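You operate a simulated robot arm through the tools that you are given. There is no shell and no other tool.

You run a simulated robot arm. Do the job below in one go: nothing can be reset, and whatever is moved stays where it is left.

JOB
Latch the leaking lid, pump to 0.8 bar, set the valve to hold, then stop the pump.
Fine: the dial goes to 0.8.

Only the result counts: the job must be done as asked and must still hold three seconds after the hand-in. Knocking over, shifting, dropping, spilling or breaking anything else fails it. Lids that push on must go on centred and level and be pressed home; caps that screw on are set level and turned clockwise until they are tight.

ROBOT AND FRAMES
A 7-joint arm with a two-finger parallel gripper, fixed in place. Base frame: the origin is at the foot of the arm, x ahead of it, y to its left, z up; the work surface is at about z = 760. Lengths are in mm, angles in rad, forces in N, time in s.
Its first joint turns from -2.897 to 2.897 rad. Payload 4.4 kg.
Tool frame: the origin (TCP) lies between the finger pads and is the grasp point; the fingertips stand 23 mm ahead of it; z points along the fingers, y is the line along which they close. Largest opening 94 mm; finger width 38, thickness 10; the body of the gripper, 54 by 96 mm, starts 39 mm behind the TCP.
Orientation is told as [roll, pitch, yaw] about the base's x, y, z axes, in that order, counted from this pose: with the fingers straight down and closing along the base's y, the tool's x points along the base's -x, its y along +y and its z along -z.

CONTROLS
- The arm moves only by the tool jog_arm. Its argument "plan" is a list of rows, each a list of 7 numbers: the shift along the tool's x, y, z in units of 25 mm (1.0 is 25 mm), then the turn, a rotation vector about the tool's x, y, z in units of 5 degrees (1.0 is 5 degrees), then the closure, from 0 (fully open) to 1 (shut). In form: [[dx, dy, dz, ax, ay, az, jaw], ...]. A call has 1 to 20 rows; each row shifts and turns the commanded pose from where the row before left it, along the tool's axes as they then stand. A call with a number of a shift or a turn outside -1 to 1 is refused whole. Each row takes 0.2 s and may step no farther than 50 mm and 0.15 rad from the row before; otherwise, or with a gripper value out of range, the whole call is refused. A pose out of reach is approached as far as the arm can. The call stops where the force on the tool passes 40 N (or 10 N more than at its start, if that is more) or the arm is blocked; 0.2 s more then pass. Each finger travels about 72 mm/s and halts on what it meets, pressing with about 33 N; the grip force reading is that of the motor and also rises with nothing between the fingers. The clock runs only during rows and for 0.2 s after the last one: add rows that do not move to give the fingers time. It gives the time, the measured TCP pose, the force on the tool (base axes), the opening and the grip force at its end, in the units of the frame above (readings bear some noise), with the torque about the TCP (base axes, N m) and any sound that the robot's microphone picked up.
- Cameras (640 x 400 px; columns grow to the right, rows downward): "scene" is fixed at [400, 648.9, 1437.7]; the picture's right is [-0.47, -0.88, 0.00], its down [-0.62, 0.33, -0.72] and it looks along [0.63, -0.34, -0.70] (base axes); focal length 307 px, centre (320, 200). "wrist" rides on the gripper at [86, 16, -75] in the tool frame; the picture's right is [-0.18, 0.98, 0.00], its down [-0.58, -0.11, -0.81] and it looks along [-0.79, -0.15, 0.59] (tool axes); focal length 243 px, centre (320, 200). There is no depth. A picture from a camera that has moved, and an enlarged one, comes with that camera's place and axes in the base frame and with its lens.
- capture(camera): a new picture of that camera. The clock stands still meanwhile.
- inspect(camera, box): a new picture of the part [left, top, right, bottom] of that camera's present view, enlarged. The clock stands still meanwhile.
- job_done(): hands the job in; it is judged then, once.

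Places have to be worked out from the pictures, the camera data and where the tool is seen. Open the gripper and draw the arm clear of the work before you hand the job in, unless the task says otherwise.

The tools are called after "Call:" as a command line: name --pt "numbers of a row" for each row, then --argument value for the rest, lists and objects as JSON in quotes. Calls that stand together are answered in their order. jog_arm: Moves the arm, as the interface text tells. Its arguments: {"type":"object","properties":{"plan":{"type":"array","items":{"type":"array","items":{"type":"number"}}}},"required":["plan"]} The other tools are called the same way: capture (camera) takes a picture; inspect (camera, box) takes an enlarged picture of a part of a camera's view; job_done () hands the job in.

At the start:

```text
time_s: 0.0
tcp_pos: [692.2, 180.7, 1170.1]
tcp_rot: [-0.001, 0.0, 0.0]
ft_force: [0.0, 0.2, 0.0]
ft_torque: [0.02, 0.01, -0.03]
opening: 93.9
grasp_force: 0.1
```

scene: 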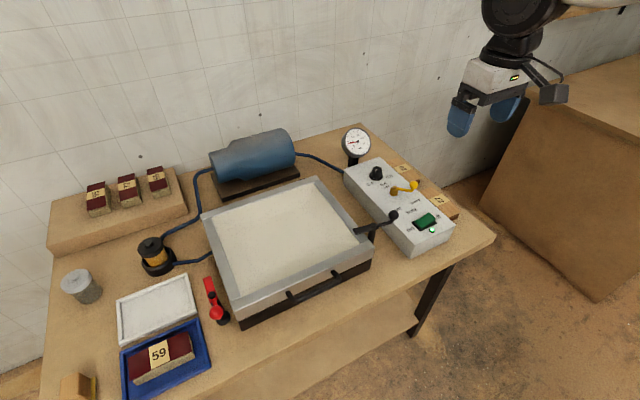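
wrist: 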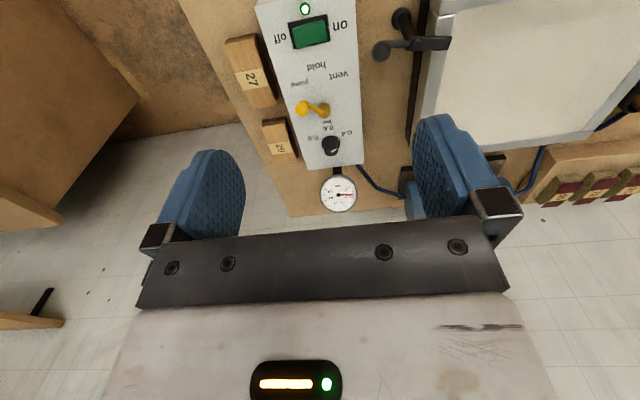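

I start by enlarging the parts of the scene: the control box, the lid with its latches, and the gauge.

Call:
inspect --camera "scene" --box '[330, 110, 470, 260]'

Call:
inspect --camera "scene" --box '[180, 170, 400, 330]'

Call:
inspect --camera "wrist" --box '[220, 0, 460, 220]'

Call:
inspect --camera "scene" --box '[40, 220, 240, 400]'

```text
2.67 times, centred on (400, 185) of scene
camera zoom: at [400.0, 648.9, 1437.7], right [-0.47, -0.88, 0.0], down [-0.62, 0.33, -0.72], along [0.63, -0.34, -0.7], focal length 820 px, centre (107, 240)
```

zoom: 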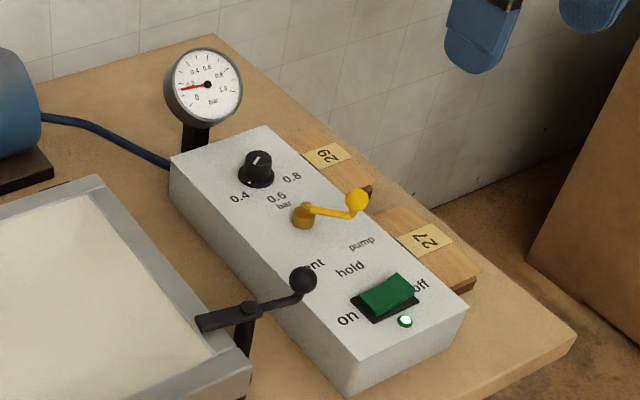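

```text
2.50 times, centred on (290, 250) of scene
camera zoom: at [400.0, 648.9, 1437.7], right [-0.47, -0.88, 0.0], down [-0.62, 0.33, -0.72], along [0.63, -0.34, -0.7], focal length 768 px, centre (395, 75)
```

zoom: 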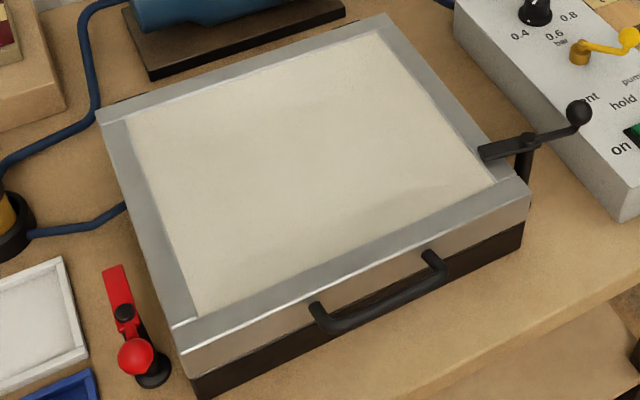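

```text
1.82 times, centred on (340, 110) of wrist
camera zoom: at [606.2, 197.3, 1244.9], right [0.18, 0.98, 0.0], down [0.58, -0.11, 0.81], along [0.79, -0.15, -0.59], focal length 441 px, centre (284, 364)
```

zoom: 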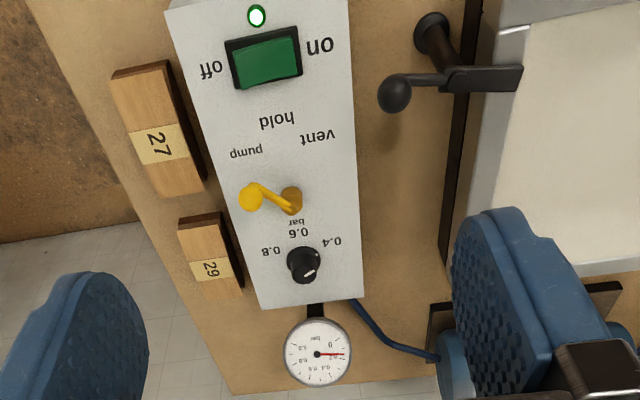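

```text
2.22 times, centred on (140, 310) of scene
camera zoom: at [400.0, 648.9, 1437.7], right [-0.47, -0.88, 0.0], down [-0.62, 0.33, -0.72], along [0.63, -0.34, -0.7], focal length 683 px, centre (720, -44)
```

zoom: 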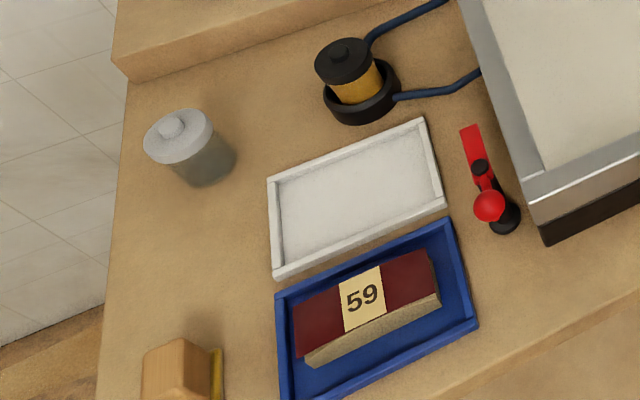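

The black latch (right) lies over the lid, the red one (left) is swung off it, the yellow valve lever seems to point near "pump", and a lamp is lit by the switch. I let a row pass without motion to hear any pump sound, and enlarge the gauge and controls more.

Call:
jog_arm --pt "0 0 0 0 0 0 0"

Call:
inspect --camera "scene" --box '[335, 120, 385, 160]'

Call:
inspect --camera "scene" --box '[380, 170, 450, 250]'

Call:
inspect --camera "scene" --box '[190, 260, 250, 330]'

Call:
inspect --camera "scene" --box '[350, 200, 410, 250]'

Call:
inspect --camera "wrist" --box '[260, 0, 360, 100]'

Call:
inspect --camera "wrist" --box '[280, 80, 380, 220]'

```text
time_s: 0.4
tcp_pos: [692.6, 181.8, 1170.1]
tcp_rot: [-0.001, 0.001, 0.001]
ft_force: [-0.6, 0.9, 0.3]
ft_torque: [0.04, 0.01, 0.03]
opening: 93.9
grasp_force: 0.0
```

```text
10.00 times, centred on (360, 140) of scene
camera zoom: at [400.0, 648.9, 1437.7], right [-0.47, -0.88, 0.0], down [-0.62, 0.33, -0.72], along [0.63, -0.34, -0.7], focal length 3074 px, centre (-80, 800)
```

zoom: 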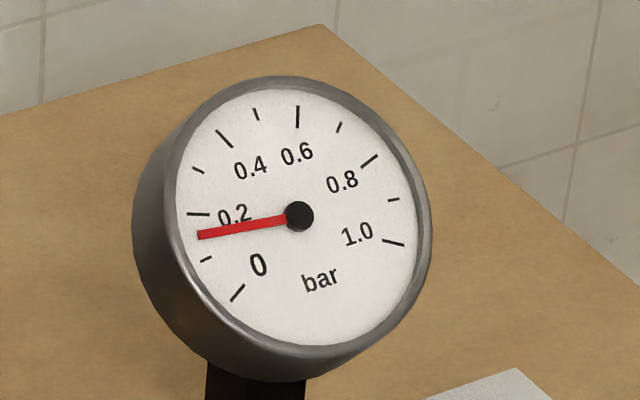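

```text
5.00 times, centred on (415, 210) of scene
camera zoom: at [400.0, 648.9, 1437.7], right [-0.47, -0.88, 0.0], down [-0.62, 0.33, -0.72], along [0.63, -0.34, -0.7], focal length 1537 px, centre (-155, 150)
```

zoom: 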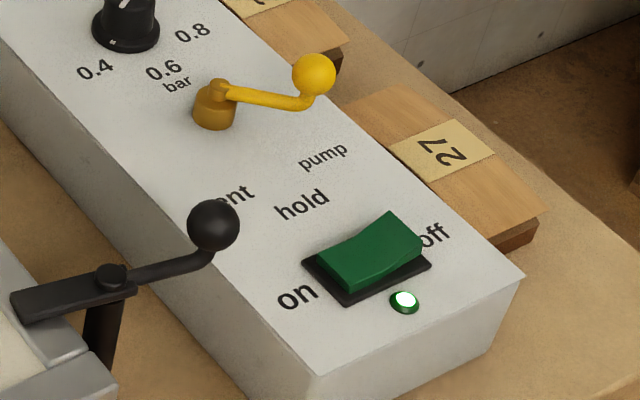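

```text
5.71 times, centred on (220, 295) of scene
camera zoom: at [400.0, 648.9, 1437.7], right [-0.47, -0.88, 0.0], down [-0.62, 0.33, -0.72], along [0.63, -0.34, -0.7], focal length 1757 px, centre (891, -343)
```

zoom: 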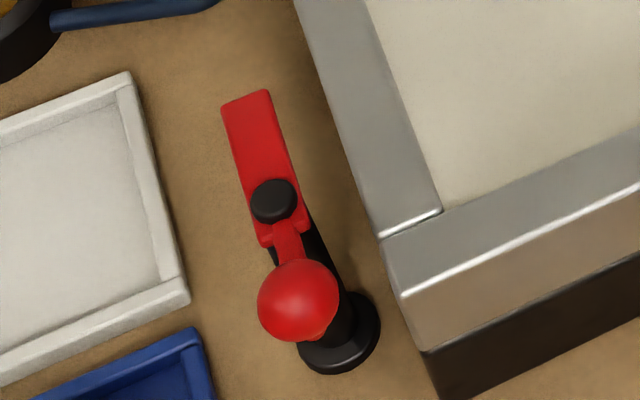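

```text
8.00 times, centred on (380, 225) of scene
camera zoom: at [400.0, 648.9, 1437.7], right [-0.47, -0.88, 0.0], down [-0.62, 0.33, -0.72], along [0.63, -0.34, -0.7], focal length 2459 px, centre (-160, 0)
```

zoom: 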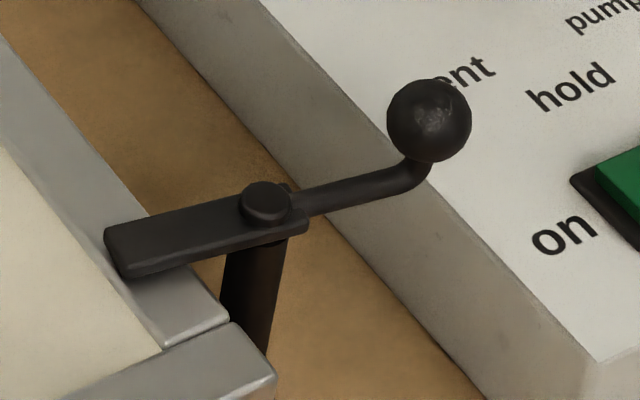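

```text
4.00 times, centred on (310, 50) of wrist
camera zoom: at [606.1, 197.4, 1245.0], right [0.18, 0.98, 0.0], down [0.58, -0.11, 0.81], along [0.79, -0.15, -0.59], focal length 970 px, centre (360, 800)
```

zoom: 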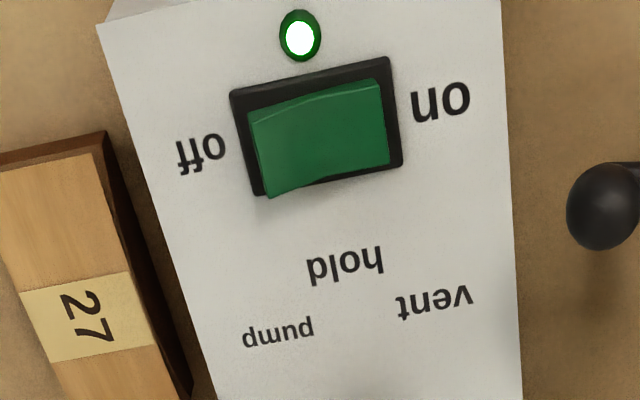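

```text
2.86 times, centred on (330, 150) of wrist
camera zoom: at [606.1, 197.4, 1245.0], right [0.18, 0.98, 0.0], down [0.58, -0.11, 0.81], along [0.79, -0.15, -0.59], focal length 693 px, centre (291, 343)
```

zoom: 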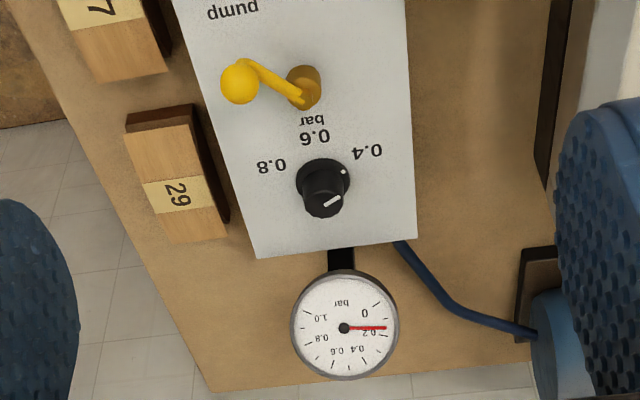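

The rocker is pressed on its "on" side with the lamp lit (pump running), the lever sits at pump, the dial's mark is at 0.4, and the gauge stands near 0.15 bar: the red latch is open. I judge its pivot at about (775, 694, 867), so I move the arm over there to look at it with the wrist camera.

Call:
jog_arm --pt "0.13 0.975 0.3 0 0 0 0" --pt "0.13 0.975 0.3 0 0 0 0" --pt "0.13 0.975 0.3 0 0 0 0" --pt "0.13 0.975 0.3 0 0 0 0" --pt "0.13 0.975 0.3 0 0 0 0" --pt "0.13 0.975 0.3 0 0 0 0" --pt "0.13 0.975 0.3 0 0 0 0" --pt "0.13 0.975 0.3 0 0 0 0" --pt "0.13 0.975 0.3 0 0 0 0" --pt "0.13 0.975 0.3 0 0 0 0" --pt "0.13 0.975 0.3 0 0 0 0" --pt "0.13 0.975 0.3 0 0 0 0" --pt "0.13 0.975 0.3 0 0 0 0" --pt "0.13 0.975 0.3 0 0 0 0" --pt "0.13 0.975 0.3 0 0 0 0" --pt "0.13 0.975 0.3 0 0 0 0"

Call:
capture --camera "wrist"

Call:
capture --camera "scene"

```text
time_s: 3.8
tcp_pos: [642.6, 570.5, 1052.7]
tcp_rot: [0.001, -0.001, -0.001]
ft_force: [-0.7, 0.3, -0.5]
ft_torque: [-0.01, -0.05, -0.02]
opening: 94.0
grasp_force: 0.0
```

```text
taken
camera wrist: at [556.2, 586.5, 1127.0], right [0.18, 0.98, 0.0], down [0.58, -0.11, 0.81], along [0.79, -0.15, -0.59], focal length 243 px, centre (320, 200)
```

wrist: 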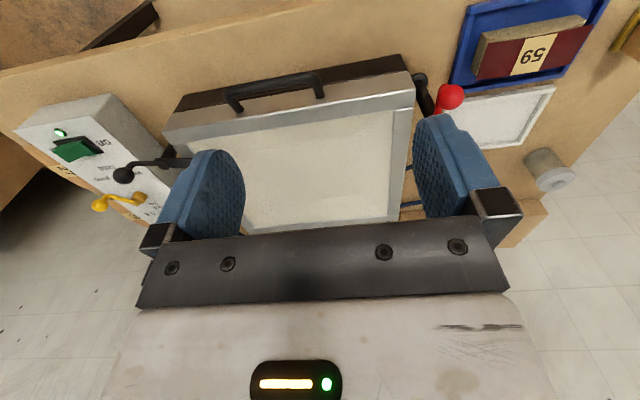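

```text
taken
```

scene: 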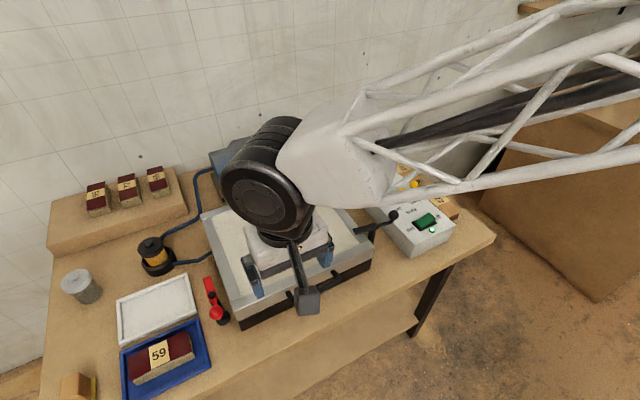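

The red ball is visible from both cameras; triangulating gives it at about (718, 693, 894), radius about 13. I enlarge the wrist view to refine pivot and ball.

Call:
inspect --camera "wrist" --box '[380, 50, 500, 130]'

Call:
inspect --camera "wrist" --box '[0, 80, 220, 230]'

```text
5.00 times, centred on (440, 90) of wrist
camera zoom: at [556.2, 586.5, 1127.0], right [0.18, 0.98, 0.0], down [0.58, -0.11, 0.81], along [0.79, -0.15, -0.59], focal length 1213 px, centre (-280, 750)
```

zoom: 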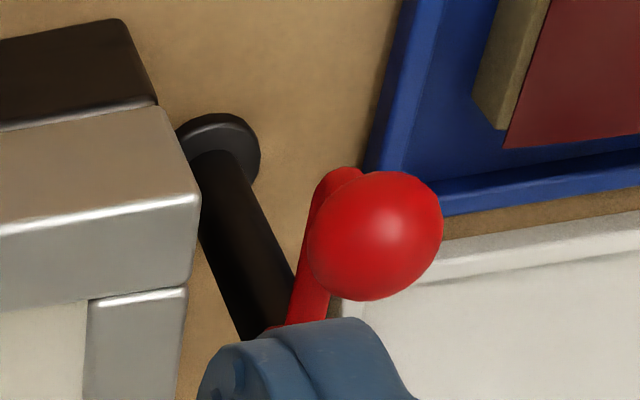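

```text
2.67 times, centred on (110, 155) of wrist
camera zoom: at [556.2, 586.5, 1127.0], right [0.18, 0.98, 0.0], down [0.58, -0.11, 0.81], along [0.79, -0.15, -0.59], focal length 647 px, centre (880, 320)
```

zoom: 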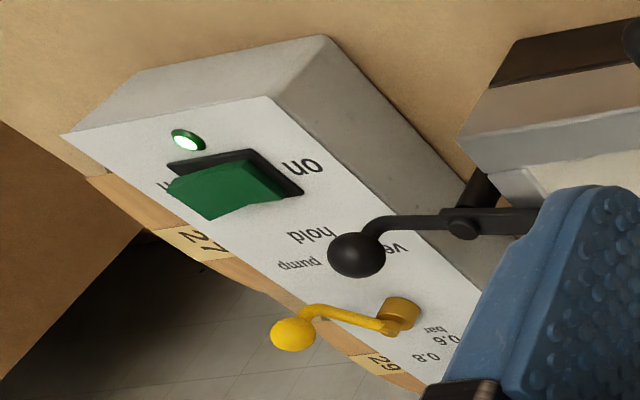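

Ball about (718, 693, 894), pivot about (771, 695). The ball lies past the straight-down reach, so I yaw the tool 45° toward it and tilt the fingers outward 30°, closing them to a narrow fork.

Call:
jog_arm --pt "0 0 0 0 0 -1 0.83" --pt "0 0 0 0 0 -1 0.83" --pt "0 0 0 0 0 -1 0.83" --pt "0 0 0 0 0 -1 0.83" --pt "0 0 0 0 0 -1 0.83" --pt "0 0 0 0 0 -1 0.83" --pt "0 0 0 0 0 -1 0.83" --pt "0 0 0 0 0 -1 0.83" --pt "0 0 0 0 0 -1 0.83" --pt "0 0 0 0 -1 0 0.83" --pt "0 0 0 0 -1 0 0.83" --pt "0 0 0 0 -1 0 0.83" --pt "0 0 0 0 -1 0 0.83" --pt "0 0 0 0 -1 0 0.83" --pt "0 0 0 0 -1 0 0.83"

Call:
capture --camera "wrist"

Call:
capture --camera "scene"

```text
time_s: 7.0
tcp_pos: [640.4, 572.6, 1049.3]
tcp_rot: [0.001, -0.525, 0.787]
ft_force: [-0.7, -0.4, 0.1]
ft_torque: [0.02, 0.01, -0.01]
opening: 15.9
grasp_force: 0.1
```

```text
taken
camera wrist: at [550.4, 504.8, 1071.1], right [-0.58, 0.81, 0.09], down [0.15, -0.01, 0.99], along [0.8, 0.59, -0.11], focal length 243 px, centre (320, 200)
```

wrist: 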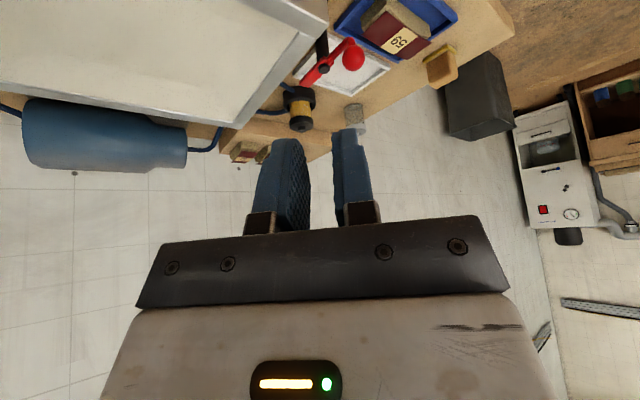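

```text
taken
```

scene: 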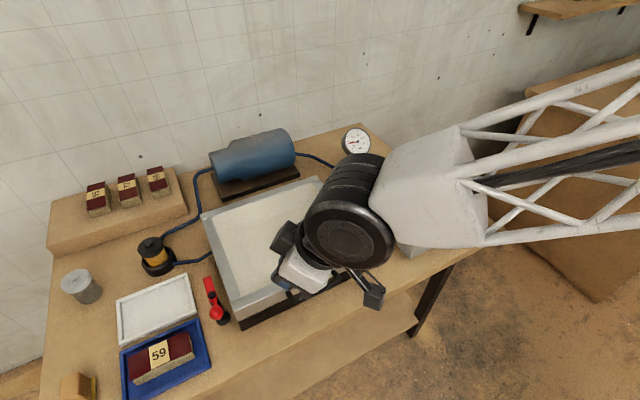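

The fork opening is 15.9 mm and the new wrist view puts the ball again at about (718, 692, 889). I lower the fork to a spot about 20 mm short of contact with the ball, on its inner side.

Call:
jog_arm --pt "0.018 0.151 0.931 0 0 0 0.83" --pt "0.018 0.151 0.931 0 0 0 0.83" --pt "0.018 0.151 0.931 0 0 0 0.83" --pt "0.018 0.151 0.931 0 0 0 0.83" --pt "0.018 0.151 0.931 0 0 0 0.83" --pt "0.018 0.151 0.931 0 0 0 0.83" --pt "0.018 0.151 0.931 0 0 0 0.83" --pt "0.018 0.151 0.931 0 0 0 0.83"

Call:
capture --camera "wrist"

Call:
inspect --camera "scene" --box '[150, 220, 350, 345]'

```text
time_s: 8.8
tcp_pos: [684.9, 657.3, 885.9]
tcp_rot: [-0.001, -0.527, 0.785]
ft_force: [-0.1, -0.3, 0.4]
ft_torque: [-0.04, -0.01, -0.02]
opening: 16.2
grasp_force: 0.1
```

```text
taken
camera wrist: at [594.3, 589.0, 906.9], right [-0.58, 0.81, 0.09], down [0.15, -0.01, 0.99], along [0.8, 0.59, -0.11], focal length 243 px, centre (320, 200)
```

wrist: 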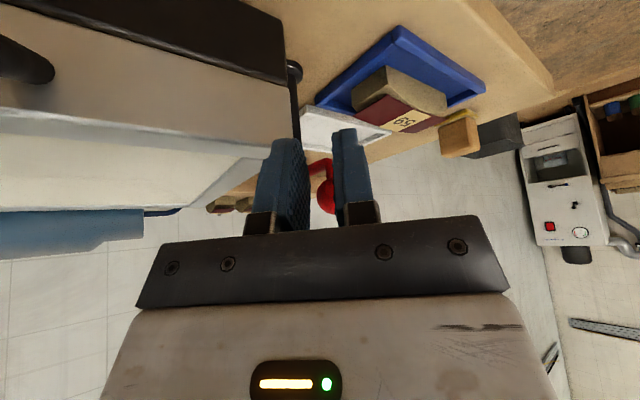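

```text
3.20 times, centred on (250, 282) of scene
camera zoom: at [400.0, 648.9, 1437.7], right [-0.47, -0.88, 0.0], down [-0.62, 0.33, -0.72], along [0.63, -0.34, -0.7], focal length 984 px, centre (544, -64)
```

zoom: 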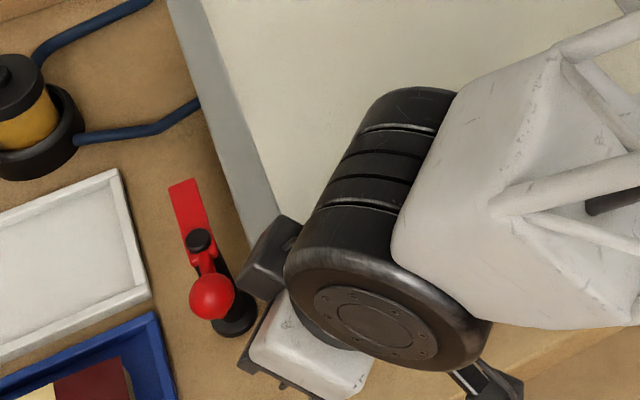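

The ball now shows between the fork fingers. I enlarge that part to check the lateral alignment before pushing.

Call:
inspect --camera "wrist" --box '[260, 110, 400, 240]'

```text
3.08 times, centred on (330, 175) of wrist
camera zoom: at [594.3, 589.0, 906.9], right [-0.58, 0.81, 0.09], down [0.15, -0.01, 0.99], along [0.8, 0.59, -0.11], focal length 746 px, centre (289, 277)
```

zoom: 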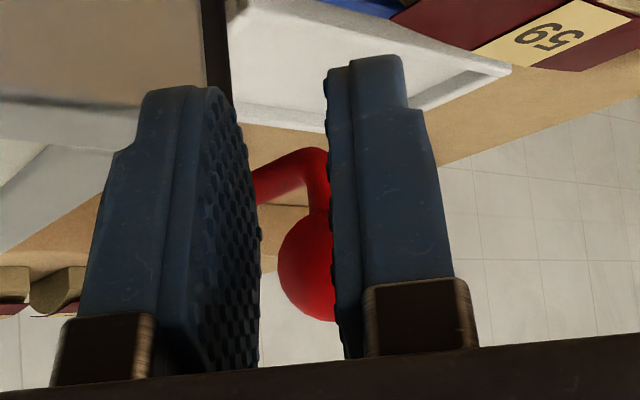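

Ball centre is only about 2 mm left of the fork's middle line, at about (718, 693, 887), so the fork is aligned. I push forward to contact and follow the first third of the ball's arc.

Call:
jog_arm --pt "-0.32 0.038 0.185 0 0 0 0.83" --pt "-0.32 0.038 0.185 0 0 0 0.83" --pt "-0.187 0.166 0.108 0 0 0 0.83" --pt "-0.187 0.166 0.108 0 0 0 0.83" --pt "-0.217 0.102 0.125 0 0 0 0.83" --pt "-0.217 0.102 0.125 0 0 0 0.83"

Call:
inspect --camera "wrist" --box '[260, 110, 400, 240]'

Call:
inspect --camera "scene" --box '[150, 220, 350, 345]'

```text
time_s: 10.2
tcp_pos: [703.7, 697.2, 887.5]
tcp_rot: [0.0, -0.524, 0.785]
ft_force: [0.1, -0.3, -0.4]
ft_torque: [-0.01, -0.03, 0.0]
opening: 15.9
grasp_force: 0.0
```

```text
3.08 times, centred on (330, 175) of wrist
camera zoom: at [612.8, 630.3, 909.2], right [-0.58, 0.81, 0.09], down [0.15, -0.01, 0.99], along [0.8, 0.59, -0.12], focal length 746 px, centre (289, 277)
```

zoom: 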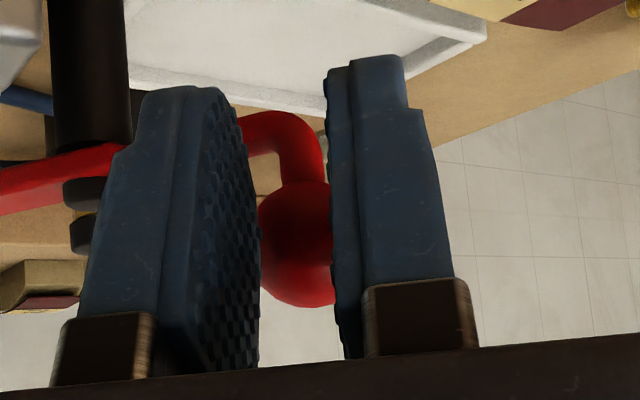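

```text
3.20 times, centred on (250, 282) of scene
camera zoom: at [400.0, 648.9, 1437.7], right [-0.47, -0.88, 0.0], down [-0.62, 0.33, -0.72], along [0.63, -0.34, -0.7], focal length 984 px, centre (544, -64)
```

zoom: 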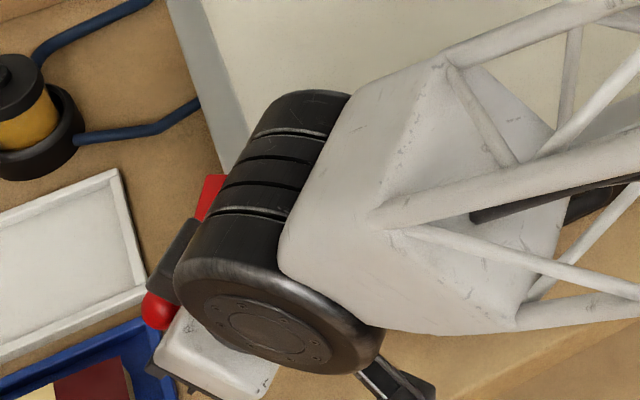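

The latch turns freely: the ball is in the fork and has followed. I continue along the arc to about 85°.

Call:
jog_arm --pt "-0.234 0.038 0.135 0 0 0 0.83" --pt "-0.234 0.038 0.135 0 0 0 0.83" --pt "-0.232 -0.038 0.134 0 0 0 0.83" --pt "-0.232 -0.038 0.134 0 0 0 0.83" --pt "-0.217 -0.102 0.125 0 0 0 0.83" --pt "-0.217 -0.102 0.125 0 0 0 0.83"

Call:
inspect --camera "wrist" --box '[260, 110, 400, 240]'

Call:
inspect --camera "scene" --box '[150, 220, 350, 345]'

```text
time_s: 11.6
tcp_pos: [733.8, 723.3, 887.7]
tcp_rot: [0.0, -0.524, 0.785]
ft_force: [0.6, -0.6, -0.2]
ft_torque: [-0.01, -0.02, 0.02]
opening: 16.3
grasp_force: 0.0
```

```text
3.08 times, centred on (330, 175) of wrist
camera zoom: at [643.9, 655.5, 908.2], right [-0.58, 0.81, 0.09], down [0.15, -0.01, 0.99], along [0.8, 0.59, -0.12], focal length 746 px, centre (289, 277)
```

zoom: 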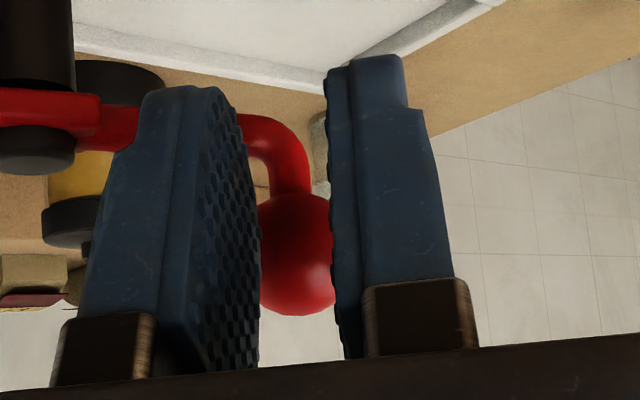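

```text
3.20 times, centred on (250, 282) of scene
camera zoom: at [400.0, 648.9, 1437.7], right [-0.47, -0.88, 0.0], down [-0.62, 0.33, -0.72], along [0.63, -0.34, -0.7], focal length 984 px, centre (544, -64)
```

zoom: 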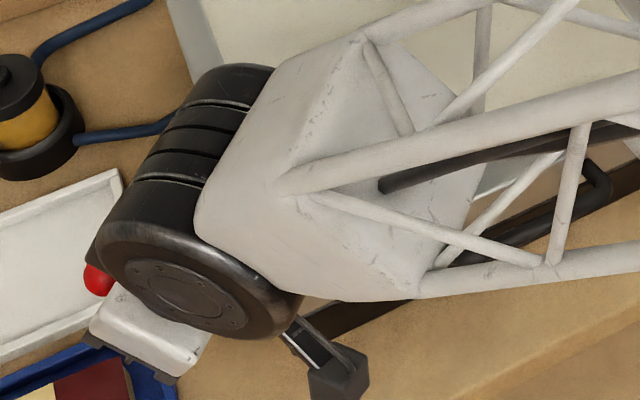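

The latch is at roughly 75°; no resistance yet. I carry on with the last part of the arc.

Call:
jog_arm --pt "-0.187 -0.166 0.108 0 0 0 0.83" --pt "-0.187 -0.166 0.108 0 0 0 0.83" --pt "-0.1 -0.08 0.058 0 0 0 0.83" --pt "0 0 0 0 0 0 0.83"

Call:
inspect --camera "wrist" --box '[200, 100, 400, 240]'

```text
time_s: 12.3
tcp_pos: [745.7, 723.8, 884.4]
tcp_rot: [0.001, -0.516, 0.787]
ft_force: [-19.6, -7.3, 7.7]
ft_torque: [-0.22, -0.08, 0.21]
opening: 21.7
grasp_force: 6.2
stopped in row 3: the force on the tool passed its limit at 50 N (the readings are from after the stop); the commanded pose is now the measured one
```

```text
2.86 times, centred on (300, 170) of wrist
camera zoom: at [655.5, 656.5, 906.2], right [-0.58, 0.81, 0.09], down [0.15, 0.0, 0.99], along [0.8, 0.59, -0.12], focal length 693 px, centre (377, 286)
```

zoom: 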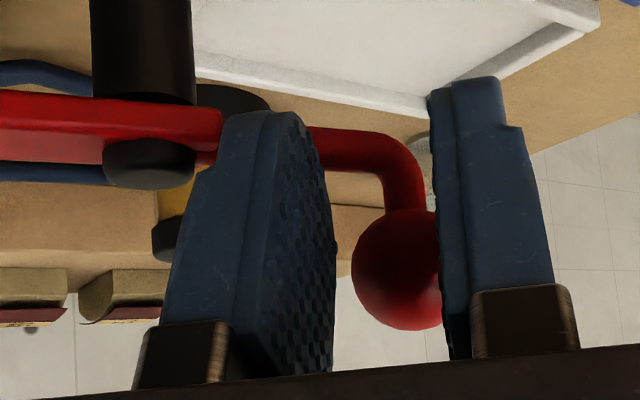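

The force limit tripped: the latch has met its end stop with the bar swung over the lid. I back the fork away the way it came and rise to look.

Call:
jog_arm --pt "0.43 0 -0.25 0 0 0 0.83" --pt "0.69 0 -0.4 0 0 0 0.83" --pt "0.69 0 -0.4 0 0 0 0.83" --pt "-0.5 0 -0.866 0 0 0 0.83" --pt "-0.5 0 -0.866 0 0 0 0.83" --pt "-0.5 0 -0.866 0 0 0 0.83" --pt "-0.5 0 -0.866 0 0 0 0.83" --pt "0 -1 -0.5 0 0 0 0.83" --pt "0 -1 -0.5 0 0 0 0.83" --pt "0 -1 -0.5 0 0 0 0.83" --pt "0 -1 -0.5 0 0 0 0.83" --pt "0 -1 -0.5 0 0 0 0.83" --pt "0 -1 -0.5 0 0 0 0.83"

Call:
capture --camera "wrist"

Call:
capture --camera "scene"

Call:
inspect --camera "scene" --box '[180, 230, 260, 330]'

Call:
inspect --camera "scene" --box '[335, 120, 385, 160]'

```text
time_s: 15.2
tcp_pos: [786.9, 558.9, 1050.9]
tcp_rot: [0.001, -0.516, 0.787]
ft_force: [0.1, 0.9, -0.5]
ft_torque: [0.01, -0.02, 0.01]
opening: 16.0
grasp_force: 0.0
```

```text
taken
camera wrist: at [697.8, 490.6, 1073.4], right [-0.58, 0.81, 0.09], down [0.15, 0.0, 0.99], along [0.8, 0.59, -0.12], focal length 243 px, centre (320, 200)
```

wrist: 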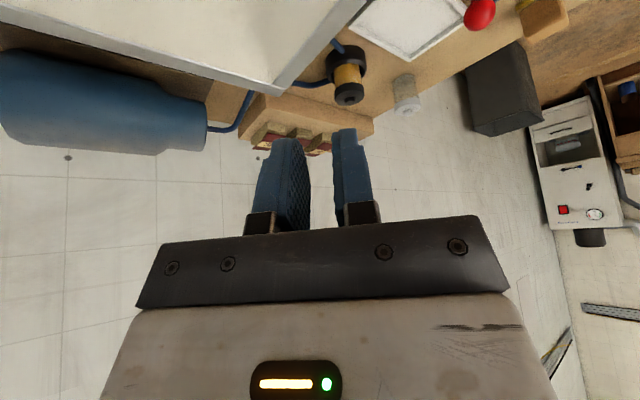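

```text
taken
```

scene: 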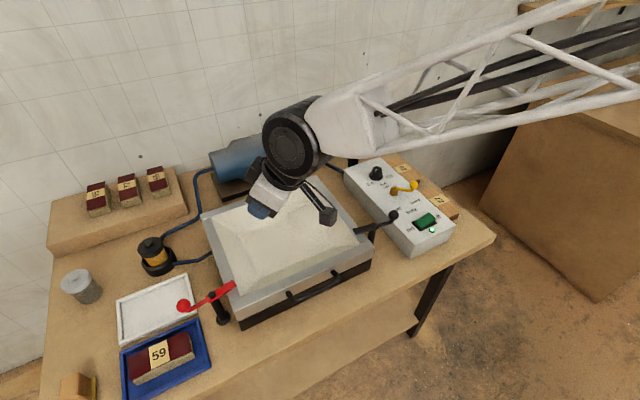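

```text
4.00 times, centred on (220, 280) of scene
camera zoom: at [400.0, 648.9, 1437.7], right [-0.47, -0.88, 0.0], down [-0.62, 0.33, -0.72], along [0.63, -0.34, -0.7], focal length 1230 px, centre (720, -120)
```

zoom: 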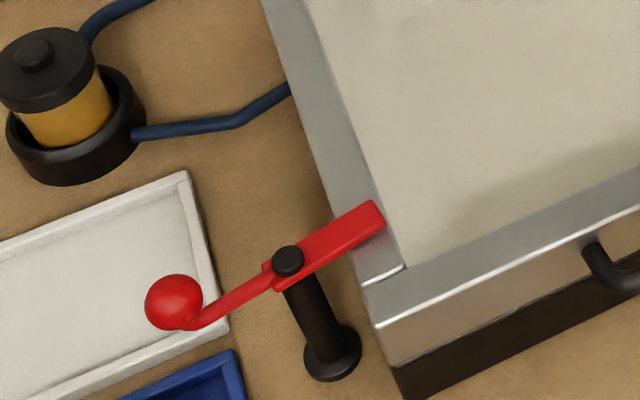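

```text
10.00 times, centred on (360, 140) of scene
camera zoom: at [400.0, 648.9, 1437.7], right [-0.47, -0.88, 0.0], down [-0.62, 0.33, -0.72], along [0.63, -0.34, -0.7], focal length 3074 px, centre (-80, 800)
```

zoom: 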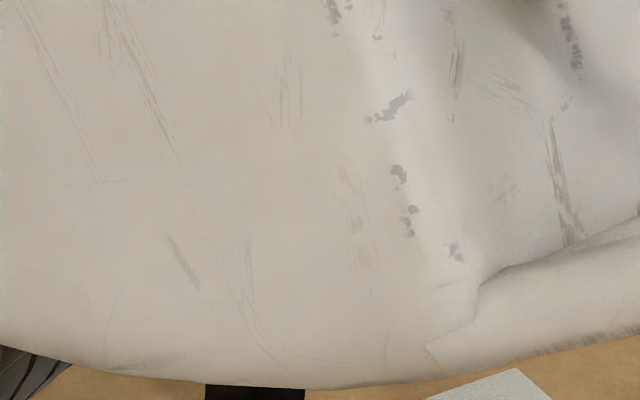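

The red bar now lies square over the lid edge, like the black one. Next I go to the control box: first shift toward it, level the tool, then turn the yaw back.

Call:
jog_arm --pt "0.757 -0.961 -0.429 0 0 0 0.83" --pt "0.757 -0.961 -0.429 0 0 0 0.83" --pt "0.757 -0.961 -0.429 0 0 0 0.83" --pt "0.757 -0.961 -0.429 0 0 0 0.83" --pt "0.757 -0.961 -0.429 0 0 0 0.83" --pt "0.757 -0.961 -0.429 0 0 0 0.83" --pt "0.757 -0.961 -0.429 0 0 0 0.83" --pt "0.757 -0.961 -0.429 0 0 0 0.83" --pt "0 0 0 0 0.985 0 0" --pt "0 0 0 0 0.985 0 0" --pt "0 0 0 0 0.985 0 0" --pt "0 0 0 0 0.985 0 0" --pt "0 0 0 0 0.985 0 0" --pt "0 0 0 0 0.985 0 0"

Call:
jog_arm --pt "0 0 0 0 0 1 0" --pt "0 0 0 0 0 1 0" --pt "0 0 0 0 0 1 0" --pt "0 0 0 0 0 1 0" --pt "0 0 0 0 0 1 0" --pt "0 0 0 0 0 1 0" --pt "0 0 0 0 0 1 0" --pt "0 0 0 0 0 1 0" --pt "0 0 0 0 0 1 0"

Call:
capture --camera "wrist"

Call:
capture --camera "scene"

```text
time_s: 18.1
tcp_pos: [802.4, 298.4, 1050.0]
tcp_rot: [0.0, -0.004, 0.787]
ft_force: [-0.1, 0.2, -0.3]
ft_torque: [0.0, 0.0, -0.01]
opening: 94.1
grasp_force: 0.1
```

```text
time_s: 20.1
tcp_pos: [803.6, 298.0, 1049.3]
tcp_rot: [0.001, -0.002, -0.002]
ft_force: [0.6, 0.8, 0.1]
ft_torque: [-0.03, 0.01, -0.02]
opening: 93.8
grasp_force: 0.1
```

```text
taken
camera wrist: at [717.4, 313.4, 1123.2], right [0.18, 0.98, 0.0], down [0.58, -0.11, 0.81], along [0.79, -0.15, -0.59], focal length 243 px, centre (320, 200)
```

wrist: 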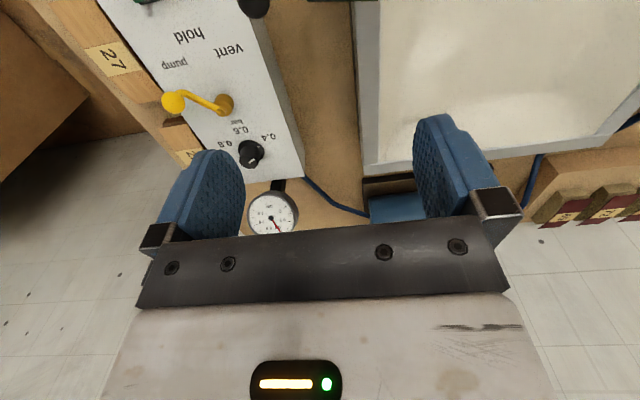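

```text
taken
```

scene: 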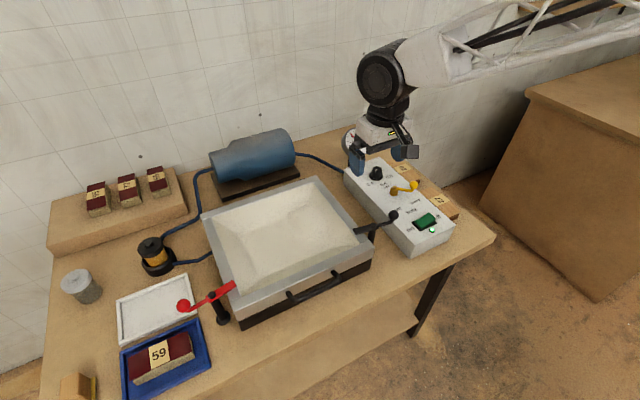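

The lid's membrane now bulges, so it holds pressure. I enlarge gauge, dial and lever from the wrist camera.

Call:
inspect --camera "wrist" --box '[220, 120, 320, 240]'

Call:
inspect --camera "wrist" --box '[140, 0, 300, 120]'

Call:
inspect --camera "scene" --box '[340, 120, 440, 220]'

```text
3.33 times, centred on (270, 180) of wrist
camera zoom: at [717.4, 313.4, 1123.2], right [0.18, 0.98, 0.0], down [0.58, -0.11, 0.81], along [0.79, -0.15, -0.59], focal length 809 px, centre (487, 267)
```

zoom: 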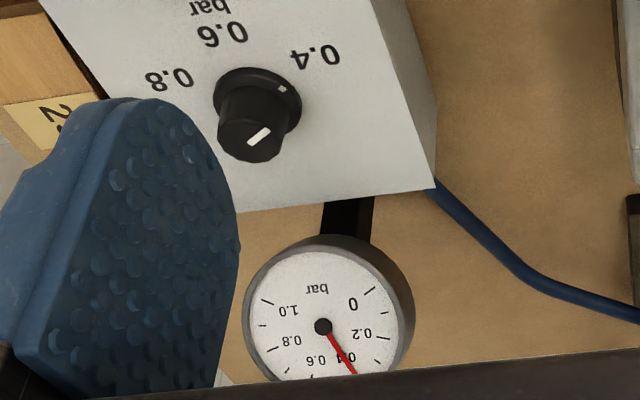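

```text
3.33 times, centred on (220, 60) of wrist
camera zoom: at [717.4, 313.4, 1123.2], right [0.18, 0.98, 0.0], down [0.58, -0.11, 0.81], along [0.79, -0.15, -0.59], focal length 809 px, centre (653, 667)
```

zoom: 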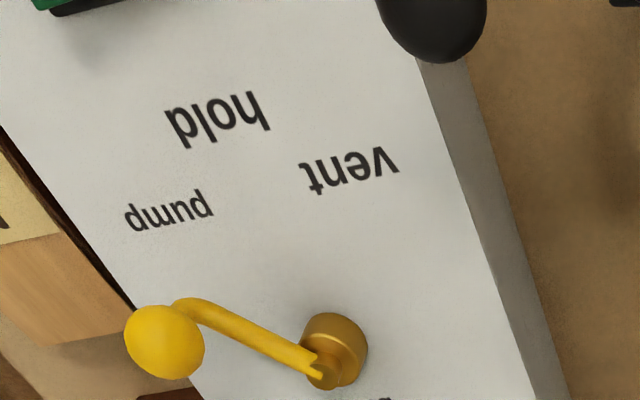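

```text
4.00 times, centred on (390, 170) of scene
camera zoom: at [400.0, 648.9, 1437.7], right [-0.47, -0.88, 0.0], down [-0.62, 0.33, -0.72], along [0.63, -0.34, -0.7], focal length 1230 px, centre (40, 320)
```

zoom: 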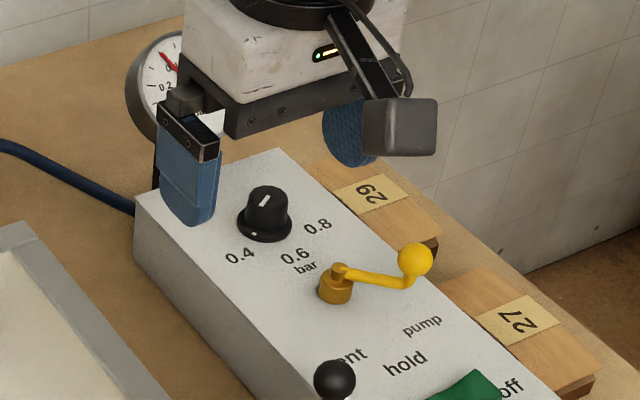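

The gauge now reads 0.4 bar, the present dial setting, so the lid seals. I place the dial at about (966, 151), top z 848, the lever hub at (870, 152) with ball (841, 122, 870), and the switch at (749, 152). I go above the dial and pre-turn the tool 60° clockwise so I can turn it counterclockwise toward 0.8.

Call:
jog_arm --pt "-0.75 -0.735 0.5 0 0 0 0.45" --pt "-0.75 -0.735 0.5 0 0 0 0.45" --pt "-0.75 -0.735 0.5 0 0 0 0.45" --pt "-0.75 -0.735 0.5 0 0 0 0.45" --pt "-0.75 -0.735 0.5 0 0 0 0.45" --pt "-0.75 -0.735 0.5 0 0 0 0.45" --pt "-0.75 -0.735 0.5 0 0 0 0.45" --pt "-0.75 -0.735 0.5 0 0 0 0.45" --pt "0 0 0 0 0 0 0.45"

Call:
capture --camera "wrist"

Call:
inspect --camera "scene" --box '[330, 90, 470, 260]'

```text
time_s: 22.1
tcp_pos: [953.3, 148.6, 948.9]
tcp_rot: [0.001, 0.0, 0.002]
ft_force: [0.4, -0.3, -0.3]
ft_torque: [-0.02, 0.01, 0.04]
opening: 51.7
grasp_force: 0.1
```

```text
taken
camera wrist: at [867.2, 164.9, 1023.7], right [0.18, 0.98, 0.0], down [0.58, -0.11, 0.81], along [0.79, -0.15, -0.59], focal length 243 px, centre (320, 200)
```

wrist: 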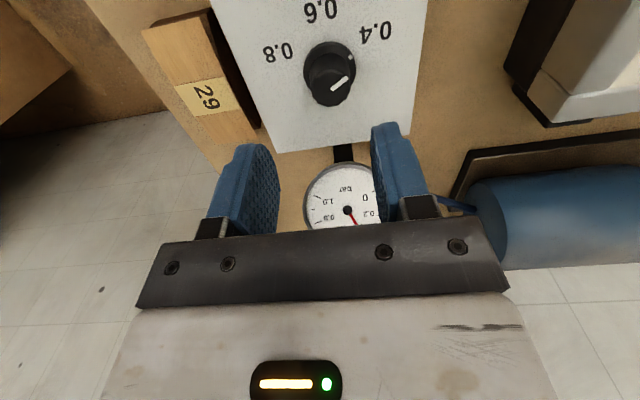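

```text
2.35 times, centred on (400, 175) of scene
camera zoom: at [400.0, 648.9, 1437.7], right [-0.47, -0.88, 0.0], down [-0.62, 0.33, -0.72], along [0.63, -0.34, -0.7], focal length 723 px, centre (132, 259)
```

zoom: 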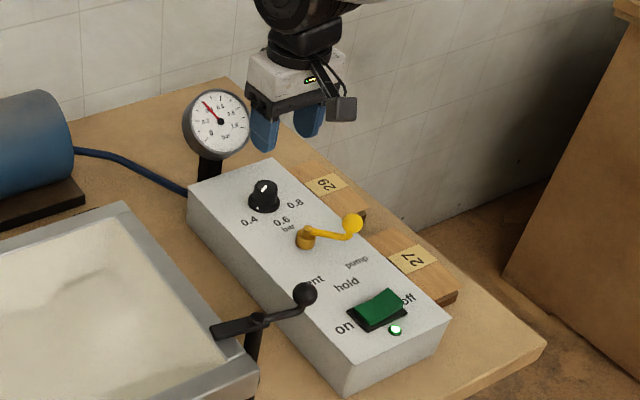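

I enlarge the dial in this nearer view to fix its centre and the mark.

Call:
inspect --camera "wrist" --box '[250, 0, 410, 110]'

Call:
inspect --camera "scene" --box '[345, 150, 415, 200]'

```text
3.64 times, centred on (330, 55) of wrist
camera zoom: at [867.2, 164.9, 1023.7], right [0.18, 0.98, 0.0], down [0.58, -0.11, 0.81], along [0.79, -0.15, -0.59], focal length 882 px, centre (284, 727)
```

zoom: 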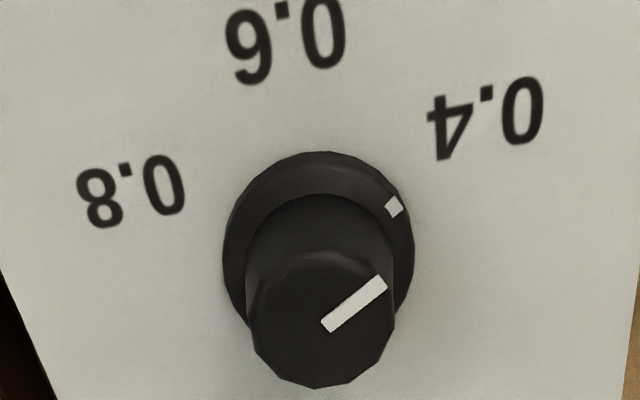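

```text
8.00 times, centred on (380, 175) of scene
camera zoom: at [400.0, 648.9, 1437.7], right [-0.47, -0.88, 0.0], down [-0.62, 0.33, -0.72], along [0.63, -0.34, -0.7], focal length 2459 px, centre (-160, 400)
```

zoom: 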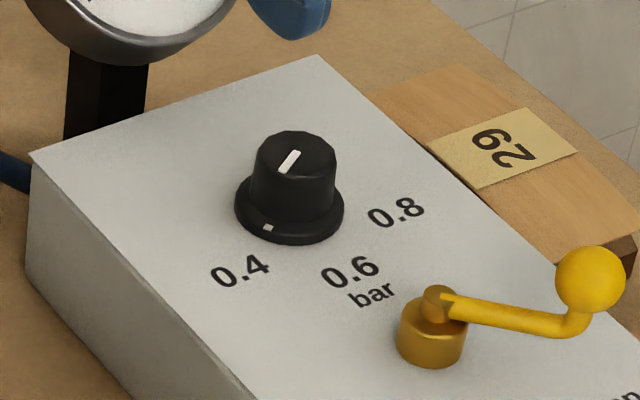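

Both views agree: dial centre about (965, 154), top z about 849, mark at the 0.4 label, 64° left of the 0.6 line; 0.8 is 64° to the right. I centre over it and pre-turn the tool by -60°.

Call:
jog_arm --pt "-0.47 0.22 0 0 0 0 0.45" --pt "0 0 0 0 0 1 0.45" --pt "0 0 0 0 0 1 0.45" --pt "0 0 0 0 0 1 0.45" --pt "0 0 0 0 0 1 0.45" --pt "0 0 0 0 0 1 0.45" --pt "0 0 0 0 0 1 0.45" --pt "0 0 0 0 0 1 0.45" --pt "0 0 0 0 0 1 0.45" --pt "0 0 0 0 0 1 0.45" --pt "0 0 0 0 0 1 0.45" --pt "0 0 0 0 0 1 0.45" --pt "0 0 0 0 0 1 0.45" --pt "0 0 0 0 0 0 0.45"

Call:
capture --camera "wrist"

Call:
inspect --camera "scene" --box '[330, 60, 470, 200]'

```text
time_s: 25.1
tcp_pos: [966.4, 155.0, 949.3]
tcp_rot: [0.001, 0.001, -1.049]
ft_force: [0.0, 0.7, -0.5]
ft_torque: [0.0, 0.01, 0.0]
opening: 51.6
grasp_force: 0.1
```

```text
taken
camera wrist: at [937.3, 239.1, 1023.7], right [0.94, 0.33, 0.0], down [0.2, -0.56, 0.81], along [0.27, -0.76, -0.59], focal length 243 px, centre (320, 200)
```

wrist: 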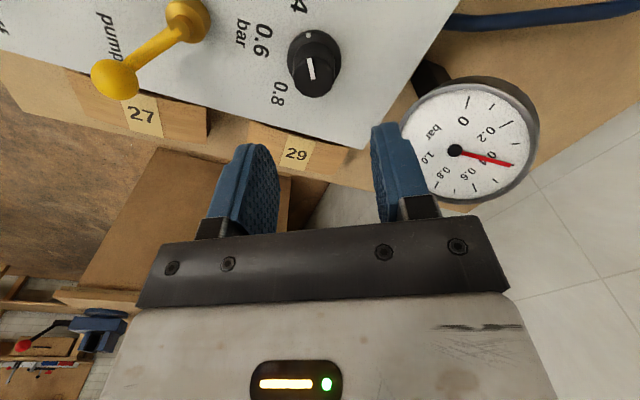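

```text
2.86 times, centred on (400, 130) of scene
camera zoom: at [400.0, 648.9, 1437.7], right [-0.47, -0.88, 0.0], down [-0.62, 0.33, -0.72], along [0.63, -0.34, -0.7], focal length 878 px, centre (91, 400)
```

zoom: 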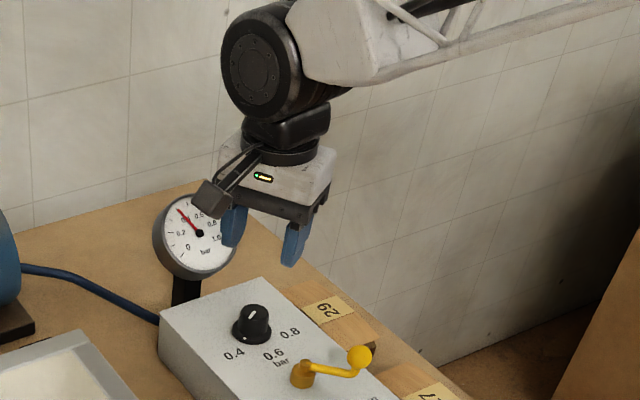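

I enlarge the dial once more in this rotated view to double-check its centre.

Call:
inspect --camera "wrist" --box '[260, 0, 380, 110]'

```text
3.64 times, centred on (320, 55) of wrist
camera zoom: at [937.3, 239.1, 1023.7], right [0.94, 0.33, 0.0], down [0.2, -0.56, 0.81], along [0.27, -0.76, -0.59], focal length 882 px, centre (320, 727)
```

zoom: 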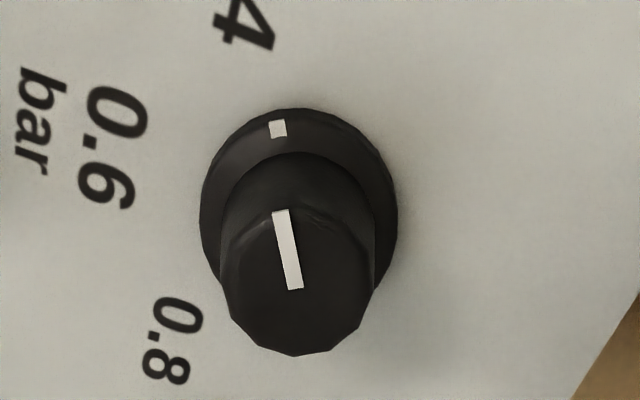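

The dial centre comes out at about (963.5, 154.5); I correct by about 2.5 mm and descend so the fingertips straddle the dial just above its skirt.

Call:
jog_arm --pt "0.04 -0.1 0.8 0 0 0 0.45" --pt "0 0 0.8 0 0 0 0.45" --pt "0 0 0.8 0 0 0 0.45" --pt "0 0 0.8 0 0 0 0.45" --pt "0 0 0.8 0 0 0 0.45" --pt "0 0 0 0 0 0 0.45"

Call:
capture --camera "wrist"

Call:
inspect --camera "scene" --box '[330, 110, 430, 220]'

```text
time_s: 26.6
tcp_pos: [964.4, 154.8, 848.9]
tcp_rot: [0.003, 0.001, -1.046]
ft_force: [0.6, -0.1, 0.0]
ft_torque: [-0.02, 0.01, 0.0]
opening: 52.1
grasp_force: 0.1
```

```text
taken
camera wrist: at [935.4, 238.4, 923.2], right [0.94, 0.33, 0.0], down [0.2, -0.56, 0.81], along [0.27, -0.76, -0.59], focal length 243 px, centre (320, 200)
```

wrist: 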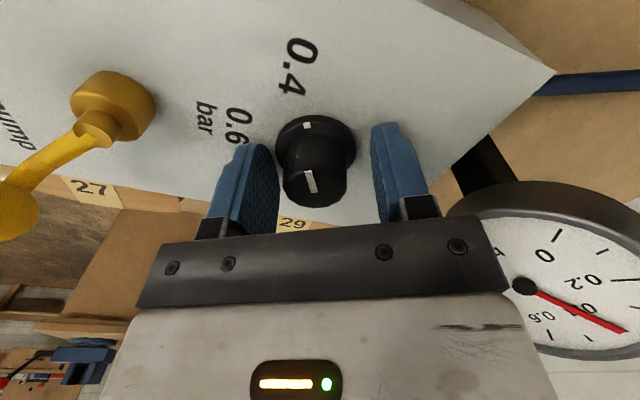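

```text
3.64 times, centred on (380, 165) of scene
camera zoom: at [400.0, 648.9, 1437.7], right [-0.47, -0.88, 0.0], down [-0.62, 0.33, -0.72], along [0.63, -0.34, -0.7], focal length 1118 px, centre (102, 327)
```

zoom: 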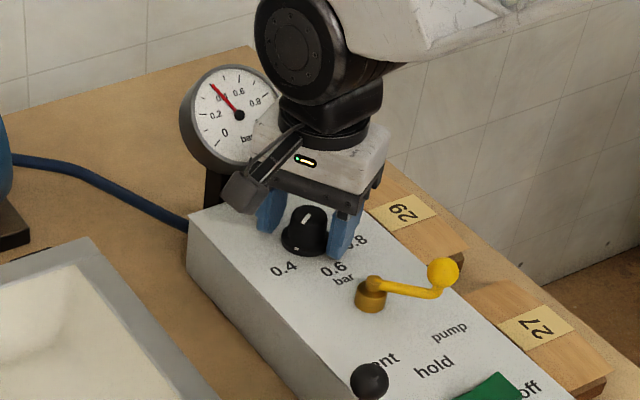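

The fingers straddle the dial with it centred. I close on it.

Call:
jog_arm --pt "0 0 0 0 0 0 0.6" --pt "0 0 0 0 0 0 1" --pt "0 0 0 0 0 0 1" --pt "0 0 0 0 0 0 1"

```text
time_s: 27.1
tcp_pos: [963.4, 153.3, 849.1]
tcp_rot: [-0.003, 0.003, -1.046]
ft_force: [-13.8, -5.5, 10.5]
ft_torque: [-0.24, 0.39, -0.01]
opening: 41.5
grasp_force: 44.9
stopped in row 2: the force on the tool passed its limit at 46 N (the readings are from after the stop); the commanded pose is now the measured one
```

The fingers halted at 41.5 mm with a side force, as wide as the dial's skirt, so the tips may be touching the skirt. I look.

Call:
inspect --camera "wrist" --box '[200, 100, 440, 250]'

Call:
inspect --camera "scene" --box '[355, 150, 425, 200]'

```text
2.67 times, centred on (320, 175) of wrist
camera zoom: at [934.2, 237.0, 923.1], right [0.94, 0.33, 0.0], down [0.2, -0.56, 0.81], along [0.27, -0.76, -0.59], focal length 647 px, centre (320, 267)
```

zoom: 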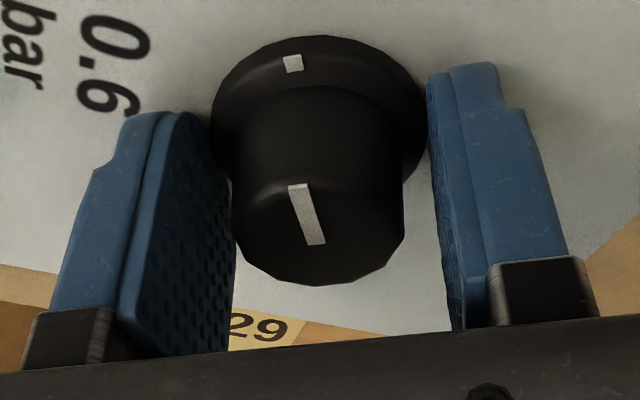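

```text
8.00 times, centred on (390, 175) of scene
camera zoom: at [400.0, 648.9, 1437.7], right [-0.47, -0.88, 0.0], down [-0.62, 0.33, -0.72], along [0.63, -0.34, -0.7], focal length 2459 px, centre (-240, 400)
```

zoom: 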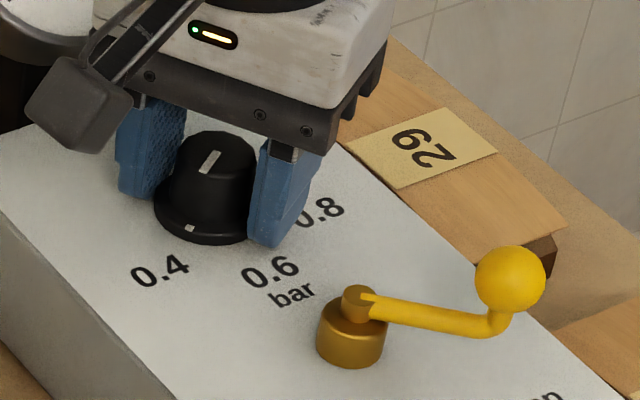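

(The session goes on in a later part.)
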